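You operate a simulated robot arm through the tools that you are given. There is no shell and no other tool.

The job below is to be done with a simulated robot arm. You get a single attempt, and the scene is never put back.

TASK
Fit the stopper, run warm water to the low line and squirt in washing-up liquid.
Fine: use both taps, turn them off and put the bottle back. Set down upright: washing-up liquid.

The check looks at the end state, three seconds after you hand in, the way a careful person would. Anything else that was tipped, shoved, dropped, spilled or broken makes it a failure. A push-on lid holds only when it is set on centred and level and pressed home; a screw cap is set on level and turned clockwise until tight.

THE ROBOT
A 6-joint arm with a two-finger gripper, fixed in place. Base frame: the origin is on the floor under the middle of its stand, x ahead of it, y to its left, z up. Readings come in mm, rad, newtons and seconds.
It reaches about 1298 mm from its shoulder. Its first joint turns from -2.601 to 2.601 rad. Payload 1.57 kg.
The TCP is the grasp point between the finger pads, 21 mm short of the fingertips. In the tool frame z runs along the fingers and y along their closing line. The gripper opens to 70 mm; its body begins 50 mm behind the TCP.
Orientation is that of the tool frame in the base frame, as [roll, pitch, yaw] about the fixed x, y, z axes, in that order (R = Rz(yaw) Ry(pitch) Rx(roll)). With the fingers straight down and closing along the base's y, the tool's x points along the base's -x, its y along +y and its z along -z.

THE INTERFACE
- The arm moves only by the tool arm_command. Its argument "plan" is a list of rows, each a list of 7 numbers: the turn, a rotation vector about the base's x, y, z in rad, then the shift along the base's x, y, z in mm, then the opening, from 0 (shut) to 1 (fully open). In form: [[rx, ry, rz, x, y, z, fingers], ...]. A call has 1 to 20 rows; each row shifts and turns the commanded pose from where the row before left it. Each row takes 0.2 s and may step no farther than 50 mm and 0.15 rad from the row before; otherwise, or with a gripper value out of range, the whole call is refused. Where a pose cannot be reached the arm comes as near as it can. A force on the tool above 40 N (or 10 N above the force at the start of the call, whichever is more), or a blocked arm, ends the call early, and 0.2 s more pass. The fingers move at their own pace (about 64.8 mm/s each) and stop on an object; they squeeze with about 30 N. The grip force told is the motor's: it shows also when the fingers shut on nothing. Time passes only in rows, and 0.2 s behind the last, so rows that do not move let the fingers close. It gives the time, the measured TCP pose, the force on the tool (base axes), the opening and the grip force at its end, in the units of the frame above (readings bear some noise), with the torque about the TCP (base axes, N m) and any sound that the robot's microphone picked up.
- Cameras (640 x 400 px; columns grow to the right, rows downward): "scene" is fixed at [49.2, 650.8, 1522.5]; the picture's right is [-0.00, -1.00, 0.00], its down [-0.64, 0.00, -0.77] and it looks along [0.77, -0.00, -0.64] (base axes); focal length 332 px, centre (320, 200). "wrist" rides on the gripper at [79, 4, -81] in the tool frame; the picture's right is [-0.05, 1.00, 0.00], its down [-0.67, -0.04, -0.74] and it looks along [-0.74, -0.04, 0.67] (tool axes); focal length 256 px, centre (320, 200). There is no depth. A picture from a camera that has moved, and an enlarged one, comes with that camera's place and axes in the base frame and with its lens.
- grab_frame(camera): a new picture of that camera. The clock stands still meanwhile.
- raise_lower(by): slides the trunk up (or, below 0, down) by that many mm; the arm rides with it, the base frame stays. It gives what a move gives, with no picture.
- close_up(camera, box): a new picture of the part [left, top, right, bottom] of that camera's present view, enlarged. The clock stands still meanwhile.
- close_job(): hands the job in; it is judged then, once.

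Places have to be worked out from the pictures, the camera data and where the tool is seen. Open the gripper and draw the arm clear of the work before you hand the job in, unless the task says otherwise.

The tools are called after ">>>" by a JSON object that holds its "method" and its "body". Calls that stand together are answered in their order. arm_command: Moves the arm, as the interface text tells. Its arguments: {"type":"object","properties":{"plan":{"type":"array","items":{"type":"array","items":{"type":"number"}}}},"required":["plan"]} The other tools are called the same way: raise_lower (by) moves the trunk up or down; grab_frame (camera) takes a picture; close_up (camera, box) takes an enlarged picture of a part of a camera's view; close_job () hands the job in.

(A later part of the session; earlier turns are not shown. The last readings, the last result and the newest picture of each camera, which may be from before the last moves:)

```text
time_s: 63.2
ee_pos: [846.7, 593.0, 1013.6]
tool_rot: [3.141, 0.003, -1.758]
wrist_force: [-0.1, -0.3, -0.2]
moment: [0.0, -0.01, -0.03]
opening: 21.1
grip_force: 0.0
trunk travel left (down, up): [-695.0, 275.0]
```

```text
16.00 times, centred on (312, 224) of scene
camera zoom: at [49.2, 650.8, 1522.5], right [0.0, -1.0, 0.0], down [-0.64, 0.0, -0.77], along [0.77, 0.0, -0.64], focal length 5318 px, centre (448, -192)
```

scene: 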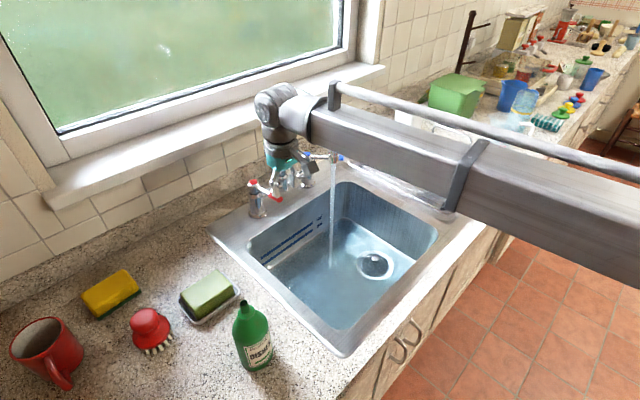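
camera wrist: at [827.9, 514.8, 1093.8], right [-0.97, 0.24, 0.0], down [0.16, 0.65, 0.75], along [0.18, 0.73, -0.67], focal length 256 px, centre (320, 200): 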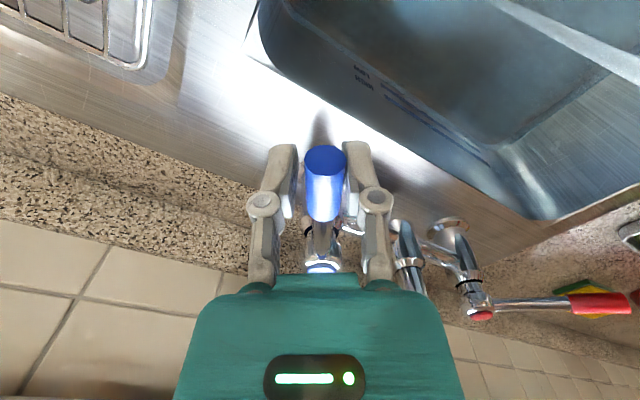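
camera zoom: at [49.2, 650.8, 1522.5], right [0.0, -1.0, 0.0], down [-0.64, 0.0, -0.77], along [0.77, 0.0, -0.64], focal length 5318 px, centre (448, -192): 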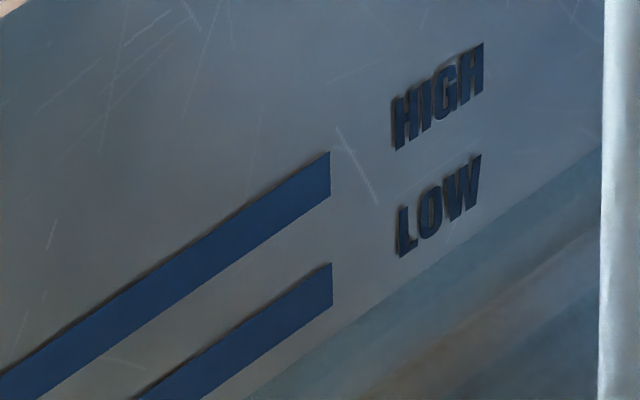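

The rate is now about 3.4 px/s (16×) with 53 px left, so I should start closing blue in about 10 s. I wait 8 s and measure again.

>>> {"method": "arm_command", "body": {"plan": [[0, 0, 0, 0, 0, 0, 0.3], [0, 0, 0, 0, 0, 0, 0.3], [0, 0, 0, 0, 0, 0, 0.3], [0, 0, 0, 0, 0, 0, 0.3], [0, 0, 0, 0, 0, 0, 0.3], [0, 0, 0, 0, 0, 0, 0.3], [0, 0, 0, 0, 0, 0, 0.3], [0, 0, 0, 0, 0, 0, 0.3], [0, 0, 0, 0, 0, 0, 0.3], [0, 0, 0, 0, 0, 0, 0.3], [0, 0, 0, 0, 0, 0, 0.3], [0, 0, 0, 0, 0, 0, 0.3], [0, 0, 0, 0, 0, 0, 0.3], [0, 0, 0, 0, 0, 0, 0.3], [0, 0, 0, 0, 0, 0, 0.3], [0, 0, 0, 0, 0, 0, 0.3], [0, 0, 0, 0, 0, 0, 0.3], [0, 0, 0, 0, 0, 0, 0.3], [0, 0, 0, 0, 0, 0, 0.3]]}}

>>> {"method": "close_up", "body": {"camera": "scene", "box": [292, 212, 332, 237]}}

>>> {"method": "arm_command", "body": {"plan": [[0, 0, 0, 0, 0, 0, 0.3], [0, 0, 0, 0, 0, 0, 0.3], [0, 0, 0, 0, 0, 0, 0.3], [0, 0, 0, 0, 0, 0, 0.3], [0, 0, 0, 0, 0, 0, 0.3], [0, 0, 0, 0, 0, 0, 0.3], [0, 0, 0, 0, 0, 0, 0.3], [0, 0, 0, 0, 0, 0, 0.3], [0, 0, 0, 0, 0, 0, 0.3], [0, 0, 0, 0, 0, 0, 0.3], [0, 0, 0, 0, 0, 0, 0.3], [0, 0, 0, 0, 0, 0, 0.3], [0, 0, 0, 0, 0, 0, 0.3], [0, 0, 0, 0, 0, 0, 0.3], [0, 0, 0, 0, 0, 0, 0.3], [0, 0, 0, 0, 0, 0, 0.3], [0, 0, 0, 0, 0, 0, 0.3], [0, 0, 0, 0, 0, 0, 0.3], [0, 0, 0, 0, 0, 0, 0.3]]}}

>>> {"method": "close_up", "body": {"camera": "scene", "box": [292, 212, 332, 237]}}

```text
time_s: 67.2
ee_pos: [846.3, 593.2, 1013.3]
tool_rot: [-3.141, 0.004, -1.757]
wrist_force: [-0.5, 0.1, 0.4]
moment: [-0.02, 0.01, -0.03]
opening: 21.0
grip_force: 0.0
trunk travel left (down, up): [-695.0, 275.0]
```

```text
16.00 times, centred on (312, 224) of scene
camera zoom: at [49.2, 650.8, 1522.5], right [0.0, -1.0, 0.0], down [-0.64, 0.0, -0.77], along [0.77, 0.0, -0.64], focal length 5318 px, centre (448, -192)
```

zoom: 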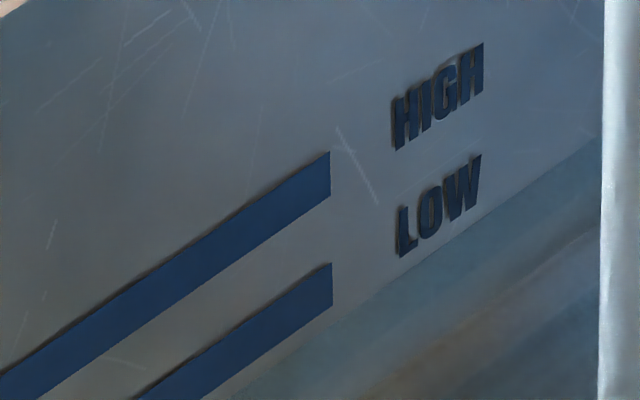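

```text
time_s: 71.2
ee_pos: [847.0, 594.3, 1013.6]
tool_rot: [3.141, 0.004, -1.757]
wrist_force: [-0.5, 0.1, -1.4]
moment: [-0.01, 0.01, -0.01]
opening: 21.1
grip_force: 0.1
trunk travel left (down, up): [-695.0, 275.0]
```

```text
16.00 times, centred on (312, 224) of scene
camera zoom: at [49.2, 650.8, 1522.5], right [0.0, -1.0, 0.0], down [-0.64, 0.0, -0.77], along [0.77, 0.0, -0.64], focal length 5318 px, centre (448, -192)
```

zoom: 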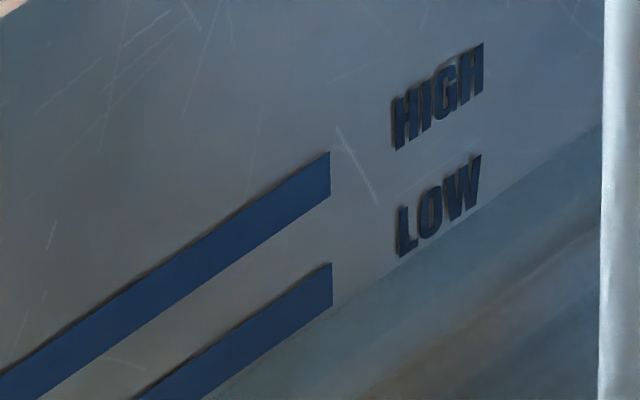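

The water line has just reached the lower edge of the LOW stripe, with about 23 px to its centre. I wait about 1 s and swing the blue lever back to closed, with a slight overshoot against its stop.

>>> {"method": "arm_command", "body": {"plan": [[0, 0, 0, 0, 0, 0, 0.3], [0, 0, 0, 0, 0, 0, 0.3], [0, 0, 0, 0, 0, 0, 0.3], [0, 0, 0, 0, 0, 0, 0.3], [0, 0, -0.1, -8.5, 2.1, 0, 0.3], [0, 0, -0.1, -8.1, 3.0, 0, 0.3], [0, 0, -0.1, -7.8, 3.7, 0, 0.3], [0, 0, -0.1, -7.4, 4.5, 0, 0.3], [0, 0, -0.1, -6.9, 5.2, 0, 0.3], [0, 0, -0.1, -6.3, 5.9, 0, 0.3], [0, 0, -0.04, -2.4, 2.5, 0, 0.3]]}}

>>> {"method": "grab_frame", "body": {"camera": "wrist"}}

>>> {"method": "close_up", "body": {"camera": "scene", "box": [240, 130, 400, 230]}}

>>> {"method": "close_up", "body": {"camera": "scene", "box": [292, 212, 332, 237]}}

```text
time_s: 73.6
ee_pos: [801.1, 620.0, 1013.8]
tool_rot: [-3.141, 0.004, -2.4]
wrist_force: [0.0, -1.1, 0.4]
moment: [0.01, 0.01, 0.01]
opening: 21.7
grip_force: 0.2
trunk travel left (down, up): [-695.0, 275.0]
```

```text
taken
camera wrist: at [738.3, 568.4, 1093.8], right [-0.64, 0.77, 0.0], down [0.51, 0.42, 0.75], along [0.58, 0.47, -0.67], focal length 256 px, centre (320, 200)
```

wrist: 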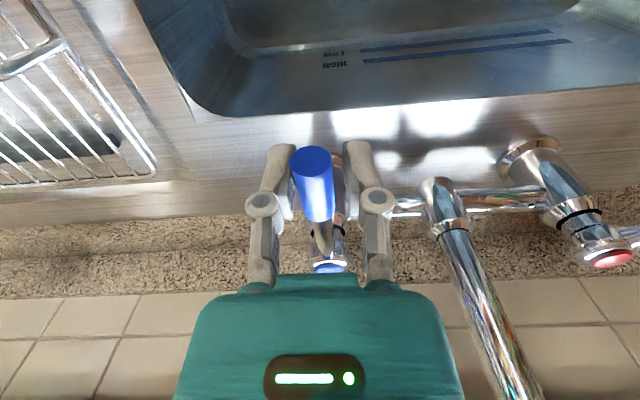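

```text
4.00 times, centred on (320, 180) of scene
camera zoom: at [49.2, 650.8, 1522.5], right [0.0, -1.0, 0.0], down [-0.64, 0.0, -0.77], along [0.77, 0.0, -0.64], focal length 1330 px, centre (320, 280)
```

zoom: 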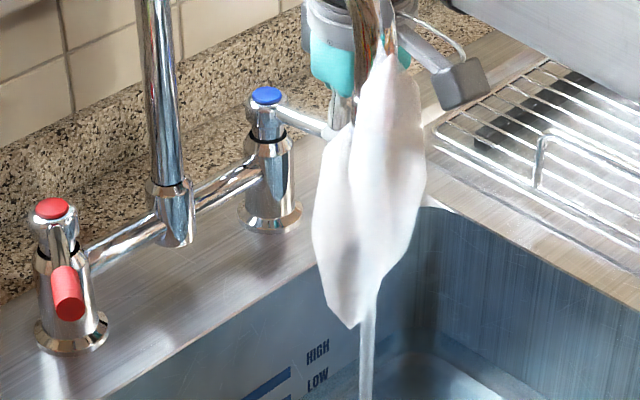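

```text
16.00 times, centred on (312, 224) of scene
camera zoom: at [49.2, 650.8, 1522.5], right [0.0, -1.0, 0.0], down [-0.64, 0.0, -0.77], along [0.77, 0.0, -0.64], focal length 5318 px, centre (448, -192)
```

zoom: 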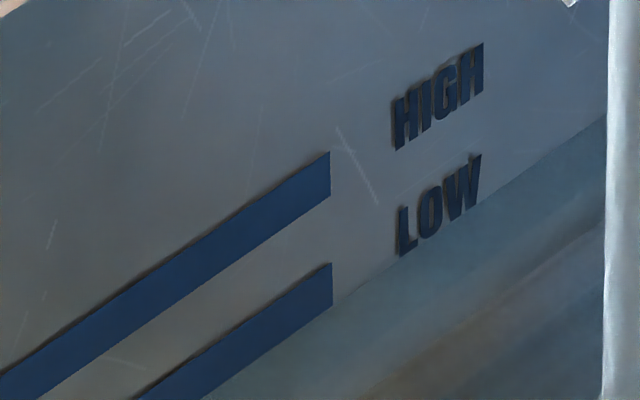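

A plume of steam now hangs at the spout, so the cold is off and only hot runs. I release blue, retract around the spout and go to the red lever.

>>> {"method": "arm_command", "body": {"plan": [[0, 0, 0, 0, 0, 0, 0.45], [0, 0, 0, 0, 0, 0, 0.55]]}}

>>> {"method": "raise_lower", "body": {"by": 58}}

>>> {"method": "arm_command", "body": {"plan": [[0, 0, -0.04, -34.5, -34.5, 0, 0.55], [0, 0, -0.04, -34.5, -34.5, 0, 0.55], [0, 0, -0.04, -34.5, -34.5, 0, 0.55], [0, 0, -0.04, -34.5, -34.5, 0, 0.55], [0, 0, -0.04, -30.8, 30.8, 0, 0.55], [0, 0, -0.04, -30.8, 30.8, 0, 0.55], [0, 0, -0.04, -30.8, 30.8, 0, 0.55], [0, 0, -0.04, -30.8, 30.8, 0, 0.55], [0, 0, -0.04, -30.8, 30.8, 0, 0.55], [0, 0, -0.04, 27.5, 32.3, 0, 0.55], [0, 0, -0.04, 27.5, 32.3, 0, 0.55], [0, 0, -0.04, 27.5, 32.3, 0, 0.55], [0, 0, -0.04, 27.5, 32.3, 0, 0.55], [0, 0, -0.036, 27.5, 32.3, 0, 0.55]]}}

>>> {"method": "grab_frame", "body": {"camera": "wrist"}}

>>> {"method": "close_up", "body": {"camera": "scene", "box": [292, 212, 332, 237]}}

>>> {"method": "grab_frame", "body": {"camera": "scene"}}

```text
time_s: 74.2
ee_pos: [801.4, 620.7, 1013.7]
tool_rot: [-3.141, 0.004, -2.399]
wrist_force: [0.8, 0.4, 0.1]
moment: [0.0, 0.01, -0.01]
opening: 38.6
grip_force: 0.1
trunk travel left (down, up): [-695.0, 275.0]
```

```text
time_s: 75.1
ee_pos: [799.7, 619.6, 1071.4]
tool_rot: [-3.141, 0.004, -2.399]
wrist_force: [0.0, -0.7, -0.1]
moment: [0.03, -0.02, -0.01]
opening: 38.5
grip_force: 0.2
trunk travel left (down, up): [-753.0, 217.0]
```

```text
time_s: 78.1
ee_pos: [645.3, 795.0, 1070.9]
tool_rot: [-3.139, 0.002, -2.953]
wrist_force: [-0.3, -0.9, 0.0]
moment: [0.0, -0.01, -0.01]
opening: 38.5
grip_force: 0.0
trunk travel left (down, up): [-753.0, 217.0]
```

```text
taken
camera wrist: at [566.4, 783.4, 1151.5], right [-0.13, 0.99, 0.0], down [0.66, 0.09, 0.75], along [0.74, 0.1, -0.67], focal length 256 px, centre (320, 200)
```

wrist: 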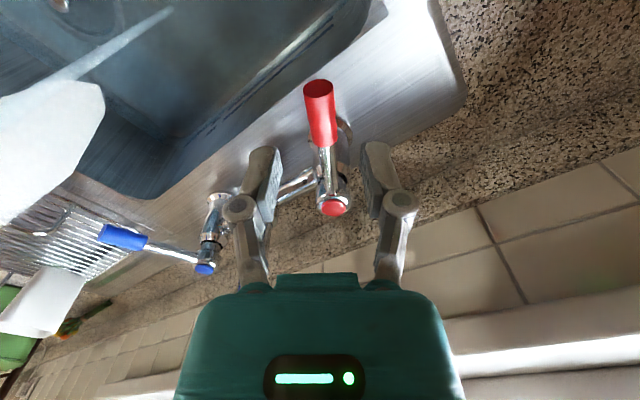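

```text
16.00 times, centred on (312, 224) of scene
camera zoom: at [49.2, 650.8, 1522.5], right [0.0, -1.0, 0.0], down [-0.64, 0.0, -0.77], along [0.77, 0.0, -0.64], focal length 5318 px, centre (448, -192)
```

zoom: 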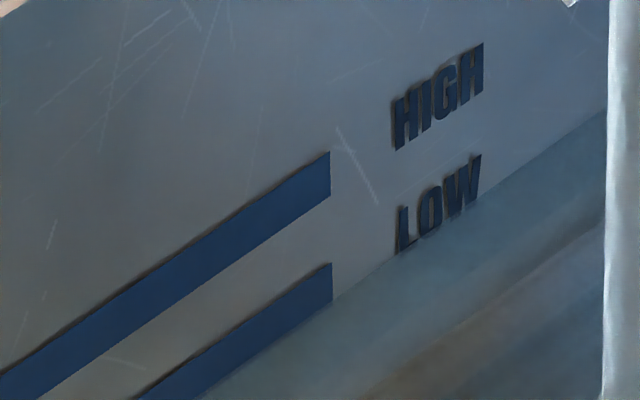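

```text
taken
```

scene: 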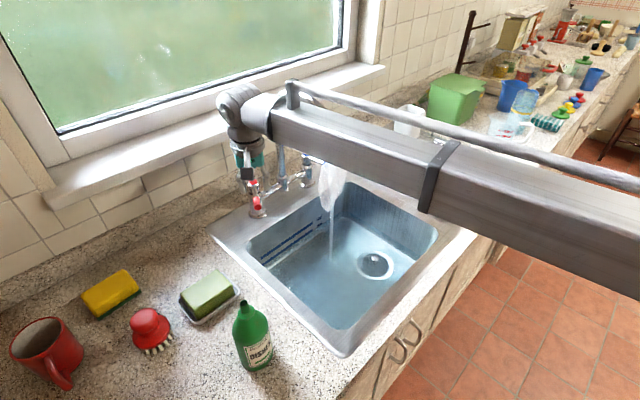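

The line is just above the lower edge of the LOW stripe, with about 18 px to its centre and hot alone adding about 1.7 px/s. I lower onto the red lever and wait a few seconds.

>>> {"method": "raise_lower", "body": {"by": -58}}

>>> {"method": "arm_command", "body": {"plan": [[0, 0, 0, 0, 0, 0, 0.3], [0, 0, 0, 0, 0, 0, 0.3], [0, 0, 0, 0, 0, 0, 0.3], [0, 0, 0, 0, 0, 0, 0.3], [0, 0, 0, 0, 0, 0, 0.3], [0, 0, 0, 0, 0, 0, 0.3], [0, 0, 0, 0, 0, 0, 0.3], [0, 0, 0, 0, 0, 0, 0.3], [0, 0, 0, 0, 0, 0, 0.3], [0, 0, 0, 0, 0, 0, 0.3], [0, 0, 0, 0, 0, 0, 0.3], [0, 0, 0, 0, 0, 0, 0.3], [0, 0, 0, 0, 0, 0, 0.3], [0, 0, 0, 0, 0, 0, 0.3]]}}

>>> {"method": "close_up", "body": {"camera": "scene", "box": [292, 212, 332, 237]}}

>>> {"method": "grab_frame", "body": {"camera": "wrist"}}

```text
time_s: 79.1
ee_pos: [645.5, 793.8, 1013.8]
tool_rot: [3.141, 0.005, -2.953]
wrist_force: [-0.4, -0.5, -0.4]
moment: [0.02, 0.0, -0.01]
opening: 38.3
grip_force: 0.1
trunk travel left (down, up): [-695.0, 275.0]
```

```text
time_s: 82.1
ee_pos: [644.9, 795.9, 1013.8]
tool_rot: [-3.141, 0.004, -2.952]
wrist_force: [-1.1, -0.3, 0.5]
moment: [0.03, -0.01, 0.01]
opening: 21.2
grip_force: 0.0
trunk travel left (down, up): [-695.0, 275.0]
```

```text
16.00 times, centred on (312, 224) of scene
camera zoom: at [49.2, 650.8, 1522.5], right [0.0, -1.0, 0.0], down [-0.64, 0.0, -0.77], along [0.77, 0.0, -0.64], focal length 5318 px, centre (448, -192)
```

zoom: 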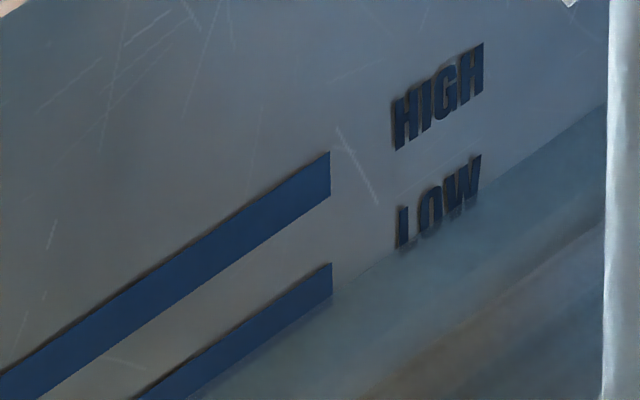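

```text
taken
camera wrist: at [565.8, 782.4, 1093.8], right [-0.13, 0.99, 0.0], down [0.66, 0.09, 0.75], along [0.74, 0.1, -0.67], focal length 256 px, centre (320, 200)
```

wrist: 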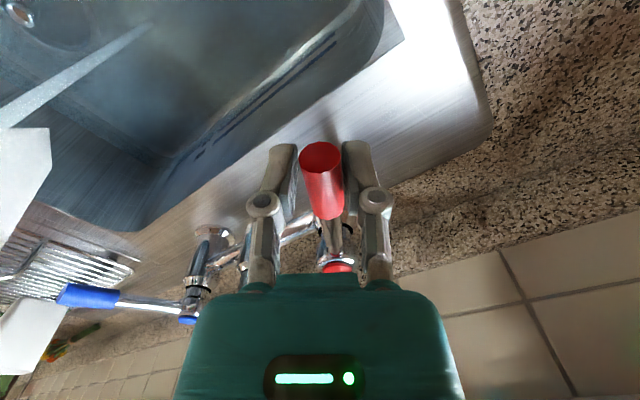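

The blue lever is confirmed back at its closed place. The line has about 12 px to go to the stripe centre, so I wait about 5 s and then swing the red lever closed.

>>> {"method": "arm_command", "body": {"plan": [[0, 0, 0, 0, 0, 0, 0.3], [0, 0, 0, 0, 0, 0, 0.3], [0, 0, 0, 0, 0, 0, 0.3], [0, 0, 0, 0, 0, 0, 0.3], [0, 0, 0, 0, 0, 0, 0.3], [0, 0, 0, 0, 0, 0, 0.3], [0, 0, 0, 0, 0, 0, 0.3], [0, 0, 0, 0, 0, 0, 0.3], [0, 0, 0, 0, 0, 0, 0.3], [0, 0, 0, 0, 0, 0, 0.3], [0, 0, 0, 0, 0, 0, 0.3], [0, 0, 0, 0, 0, 0, 0.3], [0, 0, 0, 0, 0, 0, 0.3], [0, 0, 0, 0, 0, 0, 0.3], [0, 0, 0, 0, 0, 0, 0.3], [0, 0, 0, 0, 0, 0, 0.3], [0, 0, 0, 0, 0, 0, 0.3], [0, 0, 0, 0, 0, 0, 0.3]]}}

>>> {"method": "close_up", "body": {"camera": "scene", "box": [292, 212, 332, 237]}}

```text
time_s: 85.9
ee_pos: [645.1, 794.4, 1013.9]
tool_rot: [-3.141, 0.005, -2.953]
wrist_force: [0.9, 0.1, -0.2]
moment: [0.02, 0.02, -0.02]
opening: 21.2
grip_force: 0.1
trunk travel left (down, up): [-695.0, 275.0]
```

```text
16.00 times, centred on (312, 224) of scene
camera zoom: at [49.2, 650.8, 1522.5], right [0.0, -1.0, 0.0], down [-0.64, 0.0, -0.77], along [0.77, 0.0, -0.64], focal length 5318 px, centre (448, -192)
```

zoom: 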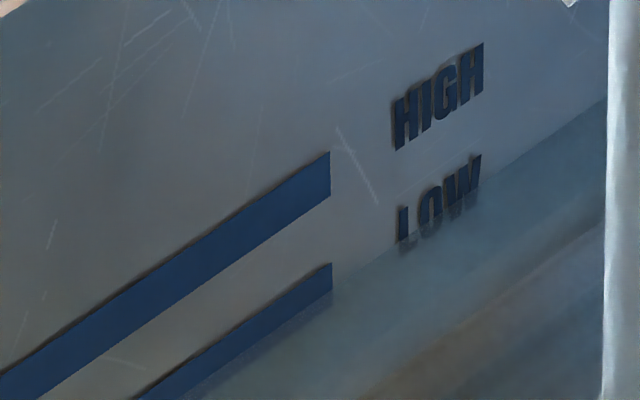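

The line is now essentially at the centre of the LOW stripe, so I close the red lever.

>>> {"method": "arm_command", "body": {"plan": [[0, 0, 0.1, 2.0, -8.4, 0, 0.3], [0, 0, 0.1, 2.8, -8.1, 0, 0.3], [0, 0, 0.1, 3.6, -7.8, 0, 0.3], [0, 0, 0.1, 4.4, -7.4, 0, 0.3], [0, 0, 0.1, 5.1, -6.95, 0, 0.3], [0, 0, 0.1, 5.75, -6.4, 0, 0.3], [0, 0, 0.04, 2.5, -2.4, 0, 0.3], [0, 0, 0, 0, 0, 0, 0.3]]}}

>>> {"method": "grab_frame", "body": {"camera": "scene"}}

>>> {"method": "grab_frame", "body": {"camera": "wrist"}}

>>> {"method": "close_up", "body": {"camera": "scene", "box": [280, 130, 400, 205]}}

>>> {"method": "close_up", "body": {"camera": "scene", "box": [292, 212, 332, 237]}}

```text
time_s: 87.7
ee_pos: [669.9, 746.8, 1013.3]
tool_rot: [-3.141, 0.003, -2.311]
wrist_force: [-5.8, 7.2, -1.6]
moment: [0.04, -0.08, -0.1]
opening: 27.3
grip_force: 5.2
trunk travel left (down, up): [-695.0, 275.0]
```

```text
taken
```

scene: 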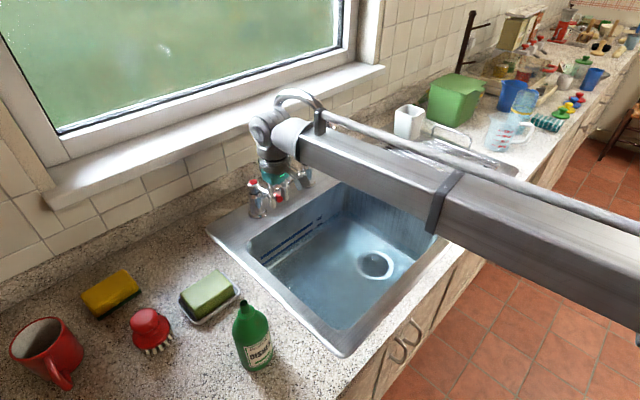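

```text
taken
camera wrist: at [613.3, 690.4, 1093.4], right [-0.7, 0.71, 0.0], down [0.47, 0.47, 0.75], along [0.53, 0.52, -0.67], focal length 256 px, centre (320, 200)
```

wrist: 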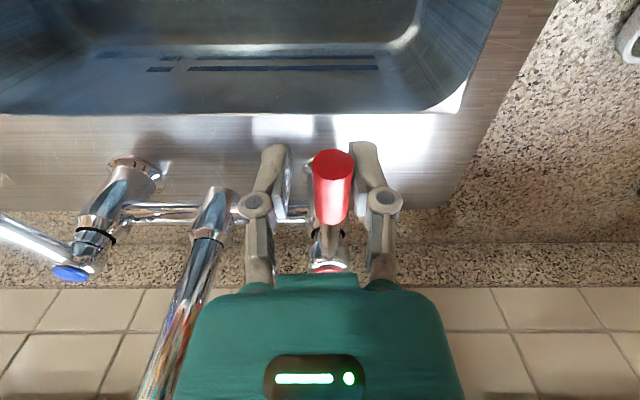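

```text
5.33 times, centred on (340, 168) of scene
camera zoom: at [49.2, 650.8, 1522.5], right [0.0, -1.0, 0.0], down [-0.64, 0.0, -0.77], along [0.77, 0.0, -0.64], focal length 1773 px, centre (213, 373)
```

zoom: 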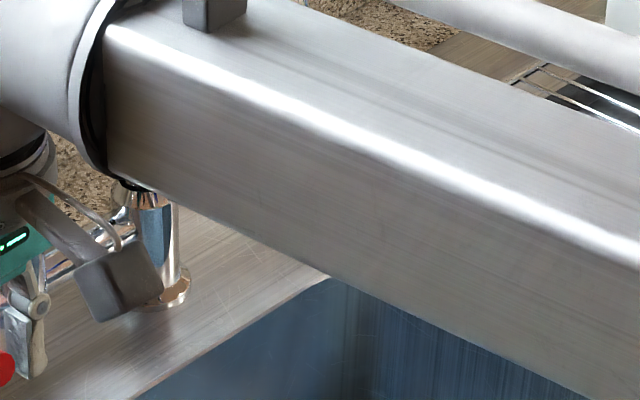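

```text
16.00 times, centred on (312, 224) of scene
camera zoom: at [49.2, 650.8, 1522.5], right [0.0, -1.0, 0.0], down [-0.64, 0.0, -0.77], along [0.77, 0.0, -0.64], focal length 5318 px, centre (448, -192)
```

zoom: 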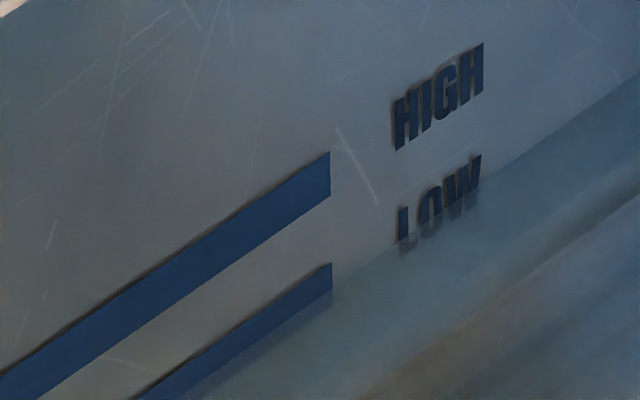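

The stream has stopped and the water line sits at the middle of the LOW stripe; the red lever pushes back at about 9 N, so it is on its stop. I open the fingers, lift clear and check both levers and the spout.

>>> {"method": "arm_command", "body": {"plan": [[0, 0, -0.02, -1.5, 1.5, 0, 0.45], [0, 0, -0.02, -1, 1, 0, 0.55], [0, 0, 0, 0, 0, 0, 0.55]]}}

>>> {"method": "raise_lower", "body": {"by": 60}}

>>> {"method": "arm_command", "body": {"plan": [[0, 0, 0, -34, -34, 0, 0.55], [0, 0, 0, -34, -34, 0, 0.55], [0, 0, 0, -34, -34, 0, 0.55], [0, 0, 0, -34, -34, 0, 0.55], [0, 0, 0, 0, 0, 0, 0.55]]}}

>>> {"method": "grab_frame", "body": {"camera": "wrist"}}

>>> {"method": "grab_frame", "body": {"camera": "scene"}}

>>> {"method": "close_up", "body": {"camera": "scene", "box": [230, 130, 390, 230]}}

```text
time_s: 88.5
ee_pos: [669.3, 748.4, 1013.8]
tool_rot: [-3.141, 0.004, -2.354]
wrist_force: [-1.0, 0.2, 0.0]
moment: [0.02, -0.01, 0.0]
opening: 38.7
grip_force: 0.0
trunk travel left (down, up): [-695.0, 275.0]
```

```text
time_s: 89.5
ee_pos: [669.2, 748.9, 1074.5]
tool_rot: [3.141, 0.005, -2.354]
wrist_force: [-0.2, 0.3, 0.5]
moment: [0.03, -0.01, -0.01]
opening: 38.6
grip_force: 0.0
trunk travel left (down, up): [-755.0, 215.0]
```

```text
time_s: 90.7
ee_pos: [533.0, 612.7, 1073.1]
tool_rot: [3.141, 0.003, -2.353]
wrist_force: [0.0, -0.1, 1.0]
moment: [0.02, -0.01, 0.0]
opening: 38.6
grip_force: 0.1
trunk travel left (down, up): [-755.0, 215.0]
```

```text
taken
camera wrist: at [472.6, 558.4, 1153.9], right [-0.67, 0.74, 0.0], down [0.49, 0.45, 0.75], along [0.55, 0.5, -0.67], focal length 256 px, centre (320, 200)
```

wrist: 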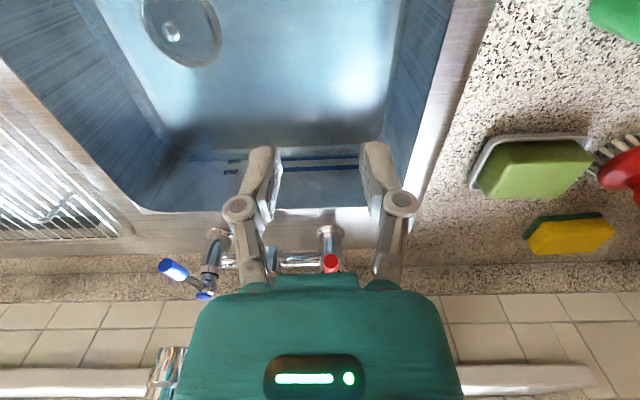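

```text
taken
```

scene: 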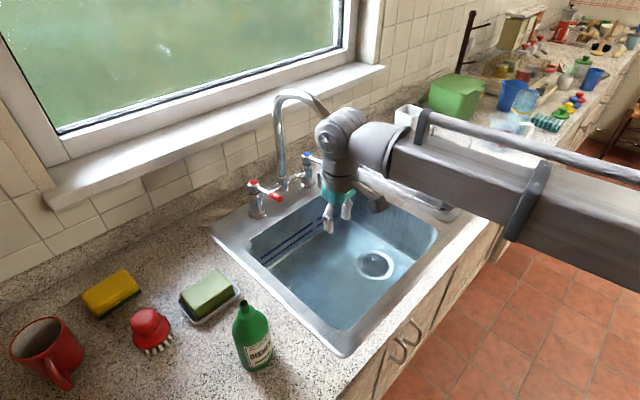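

```text
4.00 times, centred on (310, 180) of scene
camera zoom: at [49.2, 650.8, 1522.5], right [0.0, -1.0, 0.0], down [-0.64, 0.0, -0.77], along [0.77, 0.0, -0.64], focal length 1330 px, centre (360, 280)
```

zoom: 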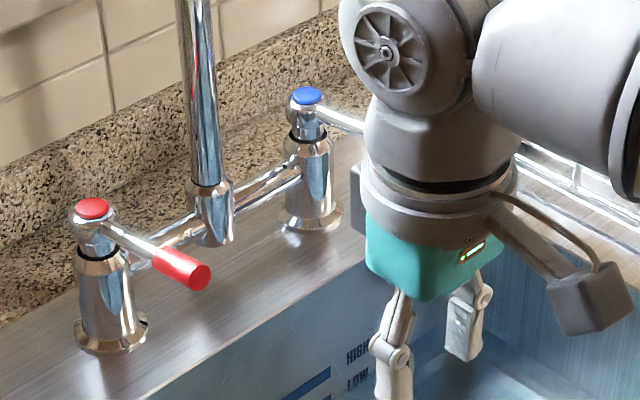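

Both levers are back in their original places with no flow. Now the bottle: I raise and move near it for a close look at its shape and nozzle.

>>> {"method": "raise_lower", "body": {"by": 140}}

>>> {"method": "arm_command", "body": {"plan": [[0, 0, 0, -44, 15, 0, 0.7], [0, 0, 0, -44, 15, 0, 0.8], [0, 0, 0, -44, 15, 0, 1], [0, 0, 0, -44, 15, 0, 1], [0, 0, 0, -44, 15, 0, 1], [0, 0, 0, -44, 15, 0, 1], [0, 0, 0, 0, 0, 0, 1]]}}

>>> {"method": "grab_frame", "body": {"camera": "wrist"}}

>>> {"method": "grab_frame", "body": {"camera": "scene"}}

>>> {"method": "close_up", "body": {"camera": "scene", "box": [200, 290, 312, 360]}}

```text
time_s: 92.4
ee_pos: [531.2, 613.8, 1212.1]
tool_rot: [-3.141, 0.004, -2.352]
wrist_force: [-1.2, 0.6, -0.6]
moment: [0.04, -0.02, -0.03]
opening: 38.5
grip_force: 0.1
trunk travel left (down, up): [-895.0, 75.0]
```

```text
time_s: 94.0
ee_pos: [268.3, 702.9, 1213.5]
tool_rot: [3.141, 0.005, -2.355]
wrist_force: [0.1, 0.2, 0.2]
moment: [-0.01, 0.03, 0.02]
opening: 70.2
grip_force: 0.1
trunk travel left (down, up): [-895.0, 75.0]
```

```text
taken
camera wrist: at [209.3, 647.9, 1293.9], right [-0.67, 0.74, 0.0], down [0.49, 0.45, 0.75], along [0.55, 0.5, -0.67], focal length 256 px, centre (320, 200)
```

wrist: 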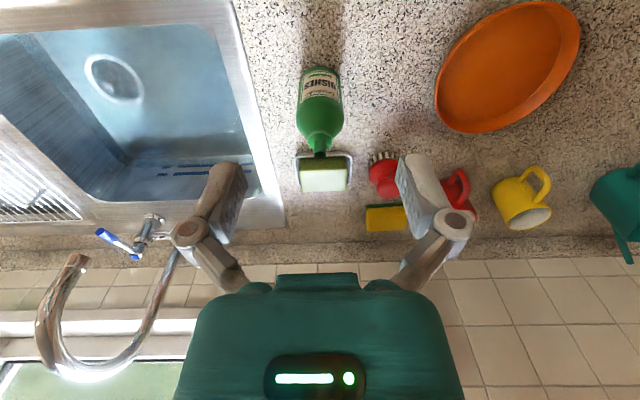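

```text
taken
```

scene: 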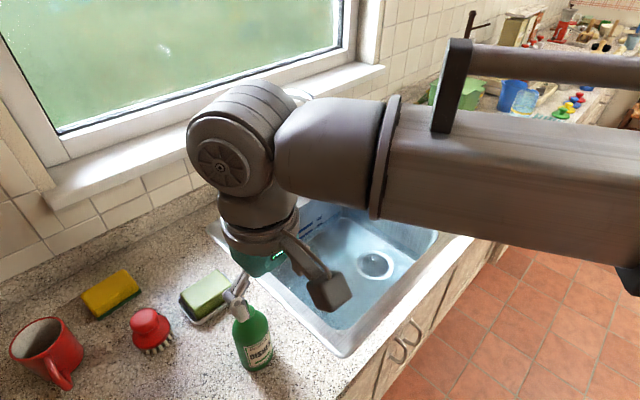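

```text
5.71 times, centred on (256, 325) of scene
camera zoom: at [49.2, 650.8, 1522.5], right [0.0, -1.0, 0.0], down [-0.64, 0.0, -0.77], along [0.77, 0.0, -0.64], focal length 1900 px, centre (686, -514)
```

zoom: 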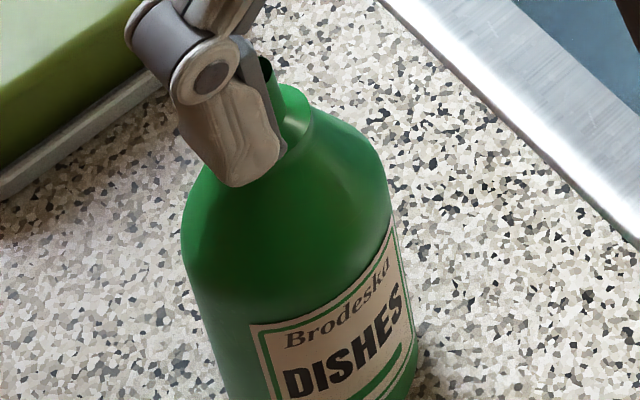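

The bottle is in the wrist view with its base near the top and its nozzle toward the middle. I enlarge it to measure its shape and see whether the nozzle is open.

>>> {"method": "close_up", "body": {"camera": "wrist", "box": [256, 50, 384, 130]}}

>>> {"method": "close_up", "body": {"camera": "wrist", "box": [272, 110, 368, 170]}}

>>> {"method": "close_up", "body": {"camera": "scene", "box": [216, 280, 296, 330]}}

>>> {"method": "close_up", "body": {"camera": "scene", "box": [200, 300, 312, 370]}}

```text
5.00 times, centred on (320, 90) of wrist
camera zoom: at [209.3, 647.9, 1293.9], right [-0.67, 0.74, 0.0], down [0.49, 0.45, 0.75], along [0.55, 0.5, -0.67], focal length 1280 px, centre (320, 750)
```

zoom: 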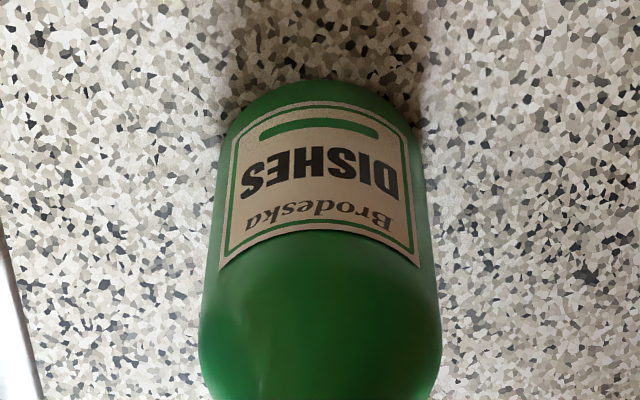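

```text
6.67 times, centred on (320, 140) of wrist
camera zoom: at [209.3, 647.9, 1293.9], right [-0.67, 0.74, 0.0], down [0.49, 0.45, 0.75], along [0.55, 0.5, -0.67], focal length 1707 px, centre (320, 600)
```

zoom: 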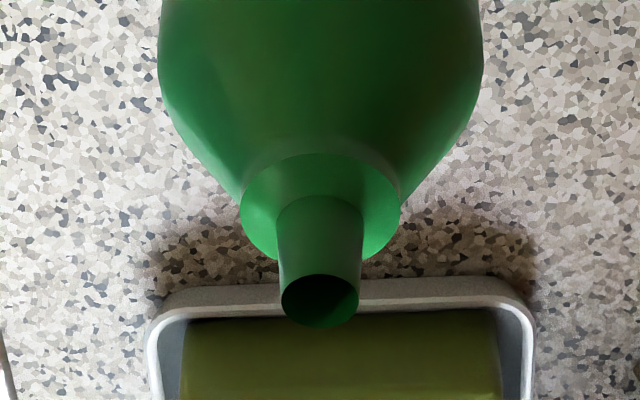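

```text
8.00 times, centred on (256, 305) of scene
camera zoom: at [49.2, 650.8, 1522.5], right [0.0, -1.0, 0.0], down [-0.64, 0.0, -0.77], along [0.77, 0.0, -0.64], focal length 2659 px, centre (832, -640)
```

zoom: 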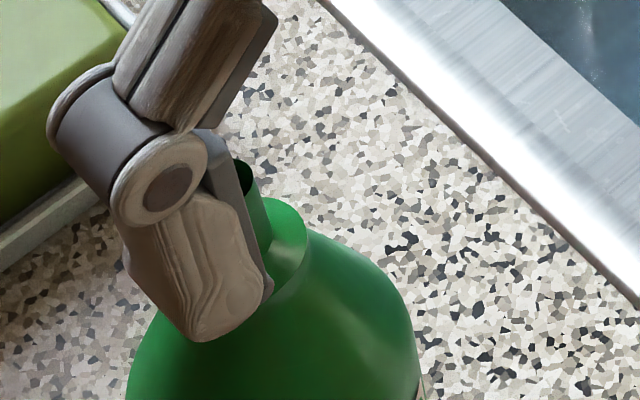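

```text
5.71 times, centred on (256, 335) of scene
camera zoom: at [49.2, 650.8, 1522.5], right [0.0, -1.0, 0.0], down [-0.64, 0.0, -0.77], along [0.77, 0.0, -0.64], focal length 1900 px, centre (686, -571)
```

zoom: 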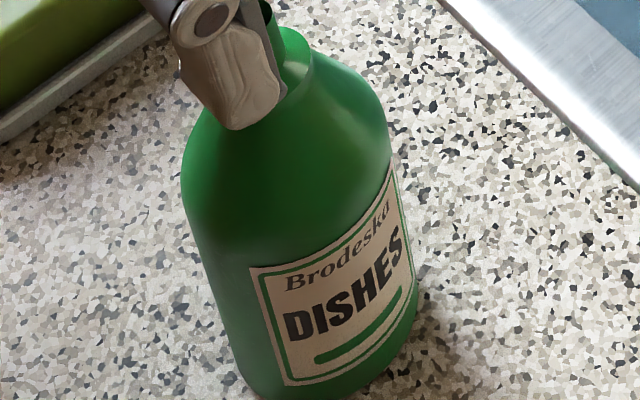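

The bottle is round, about 62 mm across, with its centre near (338, 768), its nozzle tip at about z = 1069 and no cap. I need a horizontal side grip with the camera on top, so I first move to free space in front of the counter and test the wrist's range there.

>>> {"method": "arm_command", "body": {"plan": [[0, 0, 0, -5, -45, 0, 1], [0, 0, 0, -5, -45, 0, 1], [0, 0, 0, -5, -45, 0, 1], [0, 0, 0, -5, -45, 0, 1], [0, 0, 0, 0, -30, 0, 1], [0, 0, 0, 0, 0, 0, 1]]}}

>>> {"method": "arm_command", "body": {"plan": [[0, 0, 0.15, 0, 0, 0, 1], [0, 0, 0.15, 0, 0, 0, 1], [0, 0, 0.15, 0, 0, 0, 1], [0, 0, 0.15, 0, 0, 0, 1], [0, 0, 0.15, 0, 0, 0, 1], [0, 0, 0.15, 0, 0, 0, 1], [0, 0, 0.15, 0, 0, 0, 1], [0, 0, 0.15, 0, 0, 0, 1], [0, 0, 0.15, 0, 0, 0, 1], [0, 0, 0.15, 0, 0, 0, 1]]}}

```text
time_s: 95.4
ee_pos: [247.4, 491.2, 1213.7]
tool_rot: [3.141, 0.003, -2.353]
wrist_force: [0.7, 0.2, -0.1]
moment: [0.02, 0.0, 0.0]
opening: 69.9
grip_force: 0.0
trunk travel left (down, up): [-895.0, 75.0]
```

```text
time_s: 97.6
ee_pos: [247.6, 491.9, 1213.0]
tool_rot: [-3.141, 0.005, -0.852]
wrist_force: [-1.2, 0.6, -0.1]
moment: [-0.01, 0.0, -0.01]
opening: 70.2
grip_force: 0.0
trunk travel left (down, up): [-895.0, 75.0]
```

The wrist turns freely to yaw −0.85. I keep going toward yaw 0.785, which puts the camera on the window side, and watch for limits.

>>> {"method": "arm_command", "body": {"plan": [[0, 0, 0.15, 0, 0, 0, 1], [0, 0, 0.15, 0, 0, 0, 1], [0, 0, 0.15, 0, 0, 0, 1], [0, 0, 0.15, 0, 0, 0, 1], [0, 0, 0.15, 0, 0, 0, 1], [0, 0, 0.15, 0, 0, 0, 1], [0, 0, 0.15, 0, 0, 0, 1], [0, 0, 0.15, 0, 0, 0, 1], [0, 0, 0.15, 0, 0, 0, 1], [0, 0, 0.15, 0, 0, 0, 1], [0, 0, 0.137, 0, 0, 0, 1], [0, 0, 0, 0, 0, 0, 1]]}}

```text
time_s: 100.2
ee_pos: [248.2, 493.2, 1213.7]
tool_rot: [-3.142, 0.004, 0.784]
wrist_force: [-0.5, 0.8, -0.2]
moment: [0.0, 0.02, 0.0]
opening: 70.0
grip_force: 0.0
trunk travel left (down, up): [-895.0, 75.0]
```

No limit was hit. Now I test pitching the tool up and outward by 0.3 rad, adding the z rise that a pivot about 176 mm above the TCP would give.

>>> {"method": "arm_command", "body": {"plan": [[0.106, -0.106, 0, 18.6, 18.6, 2.0, 1], [0.106, -0.106, 0, 18.2, 18.2, 5.9, 1], [0, 0, 0, 0, 0, 0, 1]]}}

```text
time_s: 101.0
ee_pos: [283.7, 529.1, 1221.8]
tool_rot: [-3.14, -0.299, 0.783]
wrist_force: [-0.3, 0.5, -0.5]
moment: [0.0, 0.02, 0.0]
opening: 69.9
grip_force: 0.0
trunk travel left (down, up): [-895.0, 75.0]
```

It tilts as expected with no limit reported. I continue pitching until the tool is horizontal.

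>>> {"method": "arm_command", "body": {"plan": [[0.106, -0.106, 0, 17.4, 17.4, 9.7, 1], [0.106, -0.106, 0, 16.1, 16.1, 13.2, 1], [0.106, -0.106, 0, 14.6, 14.6, 16.5, 1], [0.106, -0.106, 0, 12.7, 12.7, 19.4, 1], [0.106, -0.106, 0, 10.5, 10.5, 21.8, 1], [0.106, -0.106, 0, 8.0, 8.0, 23.8, 1], [0.106, -0.106, 0, 5.4, 5.4, 25.2, 1], [0.106, -0.106, 0, 2.8, 2.8, 26.1, 1], [0.05, -0.05, 0, 0.3, 0.3, 12.5, 1], [0, 0, 0, 0, 0, 0, 1]]}}

>>> {"method": "grab_frame", "body": {"camera": "wrist"}}

>>> {"method": "grab_frame", "body": {"camera": "scene"}}

```text
time_s: 103.2
ee_pos: [370.6, 617.2, 1397.5]
tool_rot: [-2.711, -1.562, 0.355]
wrist_force: [-0.2, -0.6, -0.8]
moment: [-0.03, 0.0, -0.05]
opening: 70.1
grip_force: 0.0
out of reach, approached as far as the arm can: row 5, 7
trunk travel left (down, up): [-895.0, 75.0]
```

```text
taken
camera wrist: at [316.9, 555.7, 1477.7], right [0.71, -0.71, -0.06], down [-0.56, -0.5, -0.66], along [0.44, 0.5, -0.75], focal length 256 px, centre (320, 200)
```

wrist: 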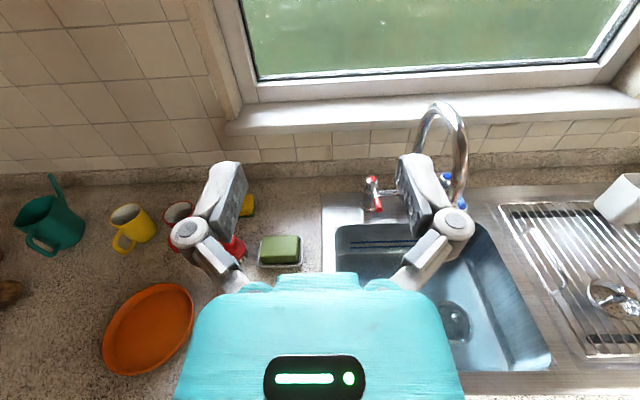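

```text
taken
```

scene: 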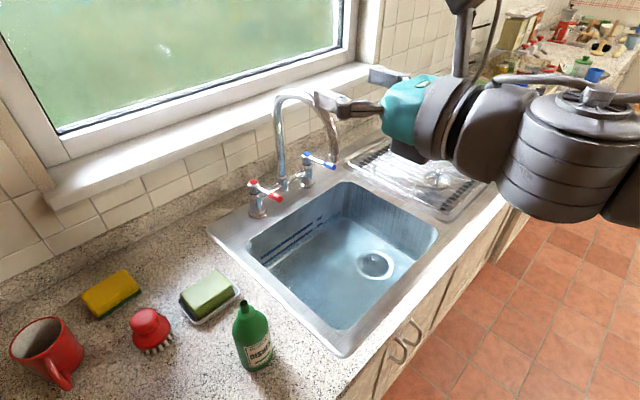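

The tool is now horizontal, pointing at the window with the camera on top. I move left in line with the bottle, stay in front of it and lower most of the way.

>>> {"method": "arm_command", "body": {"plan": [[0, 0, 0, -33, 12.5, 0, 1], [0, 0, 0, -33, 12.5, 0, 1], [0, 0, 0, -33, 12.5, 0, 1], [0, 0, 0, -33, 12.2, 0, 1], [0, 0, 0, 0, 0, 0, 1]]}}

>>> {"method": "raise_lower", "body": {"by": -250}}

>>> {"method": "grab_frame", "body": {"camera": "wrist"}}

>>> {"method": "grab_frame", "body": {"camera": "scene"}}

```text
time_s: 104.4
ee_pos: [239.7, 666.4, 1399.1]
tool_rot: [-2.614, -1.566, 0.259]
wrist_force: [0.4, -0.2, 0.3]
moment: [0.01, -0.04, 0.0]
opening: 70.1
grip_force: 0.1
trunk travel left (down, up): [-895.0, 75.0]
```

```text
time_s: 107.0
ee_pos: [241.0, 667.2, 1149.4]
tool_rot: [-2.64, -1.565, 0.283]
wrist_force: [-0.4, -0.5, -1.1]
moment: [-0.04, 0.02, 0.0]
opening: 69.9
grip_force: 0.1
trunk travel left (down, up): [-645.0, 325.0]
```

```text
taken
camera wrist: at [185.8, 604.9, 1227.9], right [0.71, -0.71, -0.06], down [-0.56, -0.5, -0.66], along [0.44, 0.5, -0.75], focal length 256 px, centre (320, 200)
```

wrist: 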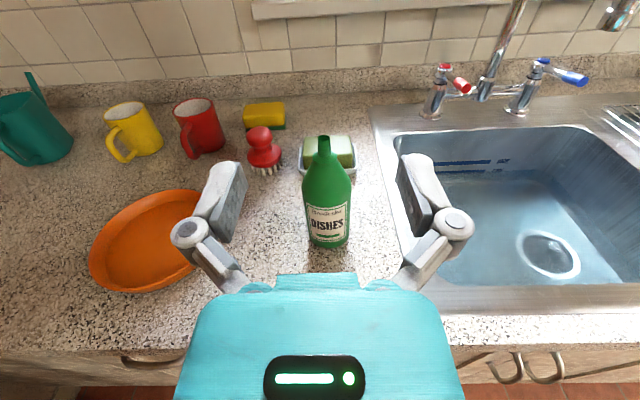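

```text
taken
```

scene: 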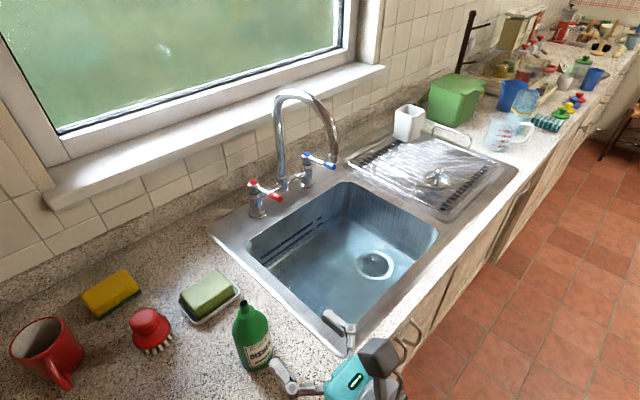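

The bottle stands almost dead ahead of the gripper. I enlarge it to fix its exact position.

>>> {"method": "close_up", "body": {"camera": "wrist", "box": [224, 120, 416, 240]}}

>>> {"method": "close_up", "body": {"camera": "wrist", "box": [264, 190, 392, 270]}}

>>> {"method": "close_up", "body": {"camera": "scene", "box": [200, 280, 392, 400]}}

```text
3.33 times, centred on (320, 180) of wrist
camera zoom: at [185.8, 604.9, 1227.9], right [0.71, -0.71, -0.06], down [-0.56, -0.5, -0.66], along [0.44, 0.5, -0.75], focal length 853 px, centre (320, 267)
```

zoom: 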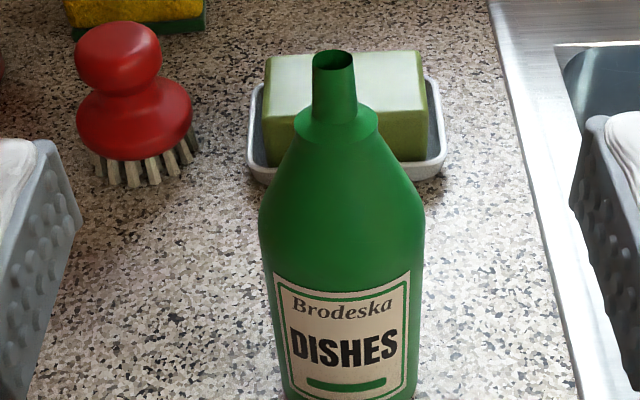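

```text
5.00 times, centred on (328, 230) of wrist
camera zoom: at [185.8, 604.9, 1227.9], right [0.71, -0.71, -0.06], down [-0.56, -0.5, -0.66], along [0.44, 0.5, -0.75], focal length 1280 px, centre (280, 50)
```

zoom: 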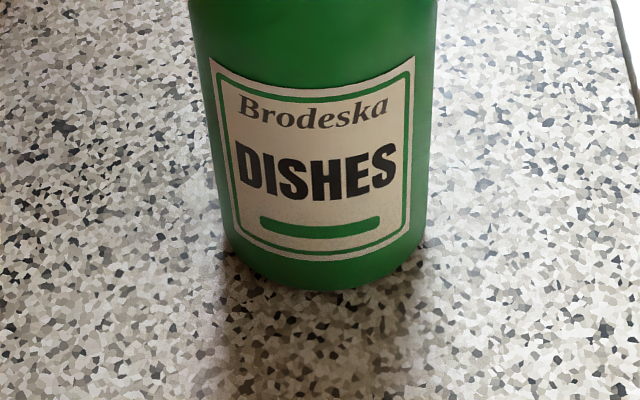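

```text
3.33 times, centred on (296, 340) of scene
camera zoom: at [49.2, 650.8, 1522.5], right [0.0, -1.0, 0.0], down [-0.64, 0.0, -0.77], along [0.77, 0.0, -0.64], focal length 1108 px, centre (400, -267)
```

zoom: 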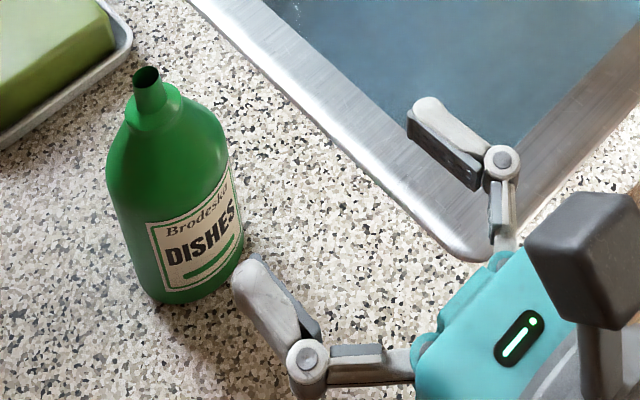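

The bottle's axis is near u ≈ −300, v ≈ 791. The body is 60–65 mm wide, so alignment must be within about 2 mm. I lower to grip height, z ≈ 970, still 100 mm in front of it.

>>> {"method": "raise_lower", "body": {"by": -150}}

>>> {"method": "grab_frame", "body": {"camera": "scene"}}

>>> {"method": "raise_lower", "body": {"by": -29}}

>>> {"method": "grab_frame", "body": {"camera": "wrist"}}

>>> {"method": "close_up", "body": {"camera": "wrist", "box": [208, 60, 432, 200]}}

```text
time_s: 108.7
ee_pos: [239.7, 665.8, 998.9]
tool_rot: [-2.644, -1.564, 0.289]
wrist_force: [-0.8, 0.6, 1.2]
moment: [-0.01, 0.0, 0.02]
opening: 70.3
grip_force: 0.0
trunk travel left (down, up): [-495.0, 475.0]
```

```text
taken
```

scene: 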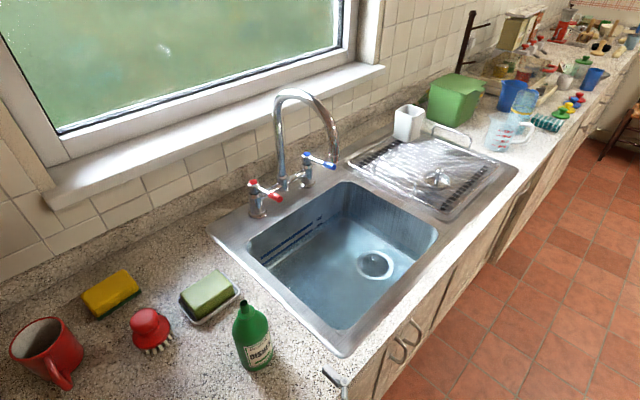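

```text
time_s: 109.5
ee_pos: [240.8, 666.0, 970.0]
tool_rot: [-2.641, -1.564, 0.284]
wrist_force: [-0.1, -0.4, -0.3]
moment: [0.0, 0.01, 0.03]
opening: 70.0
grip_force: 0.0
trunk travel left (down, up): [-466.0, 504.0]
```

```text
taken
camera wrist: at [185.8, 604.8, 1048.8], right [0.71, -0.71, -0.06], down [-0.56, -0.5, -0.66], along [0.44, 0.5, -0.75], focal length 256 px, centre (320, 200)
```

wrist: 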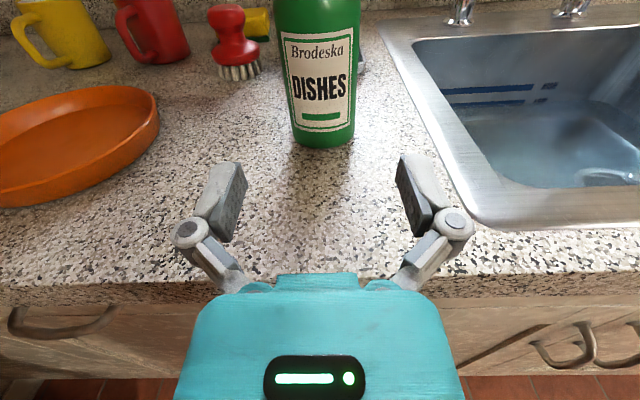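

```text
2.86 times, centred on (320, 130) of wrist
camera zoom: at [185.8, 604.8, 1048.8], right [0.71, -0.71, -0.06], down [-0.56, -0.5, -0.66], along [0.44, 0.5, -0.75], focal length 731 px, centre (320, 400)
```

zoom: 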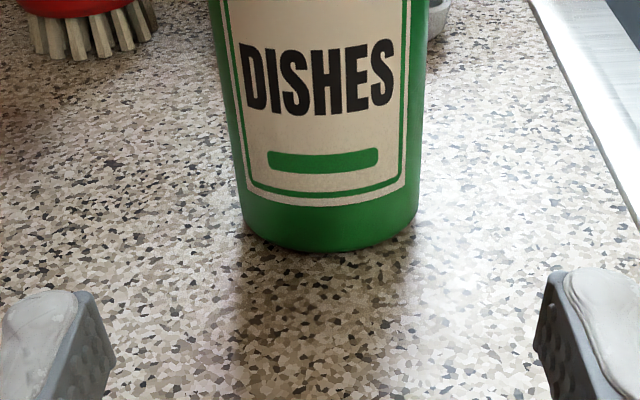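

The bottle axis lines up with the TCP within about 1 mm in u, leaving about 2.5 mm on each side. I advance half-way straight toward it and check again.

>>> {"method": "arm_command", "body": {"plan": [[0, 0, 0, 26.2, 26.2, 0, 1], [0, 0, 0, 26.2, 26.2, 0, 1], [0, 0, 0, 7, 7, 0, 1], [0, 0, 0, 0, 0, 0, 1]]}}

>>> {"method": "grab_frame", "body": {"camera": "wrist"}}

>>> {"method": "close_up", "body": {"camera": "scene", "box": [200, 280, 392, 400]}}

```text
time_s: 110.5
ee_pos: [300.3, 726.8, 970.0]
tool_rot: [-2.668, -1.562, 0.314]
wrist_force: [-0.1, -0.4, -0.6]
moment: [-0.01, 0.01, 0.01]
opening: 70.0
grip_force: 0.1
trunk travel left (down, up): [-466.0, 504.0]
```

```text
taken
camera wrist: at [245.8, 665.0, 1048.8], right [0.71, -0.71, -0.06], down [-0.56, -0.5, -0.66], along [0.44, 0.5, -0.75], focal length 256 px, centre (320, 200)
```

wrist: 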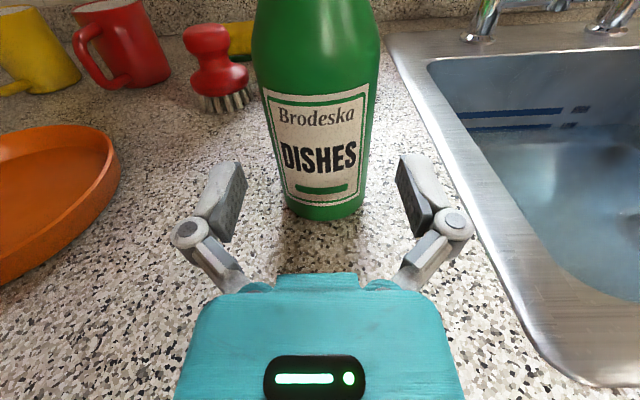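

```text
3.33 times, centred on (296, 340) of scene
camera zoom: at [49.2, 650.8, 1522.5], right [0.0, -1.0, 0.0], down [-0.64, 0.0, -0.77], along [0.77, 0.0, -0.64], focal length 1108 px, centre (400, -267)
```

zoom: 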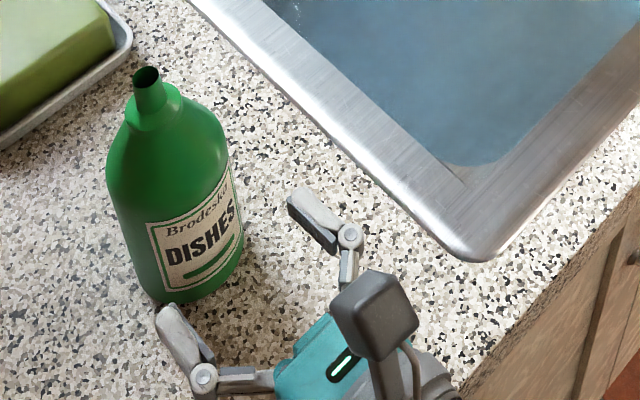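

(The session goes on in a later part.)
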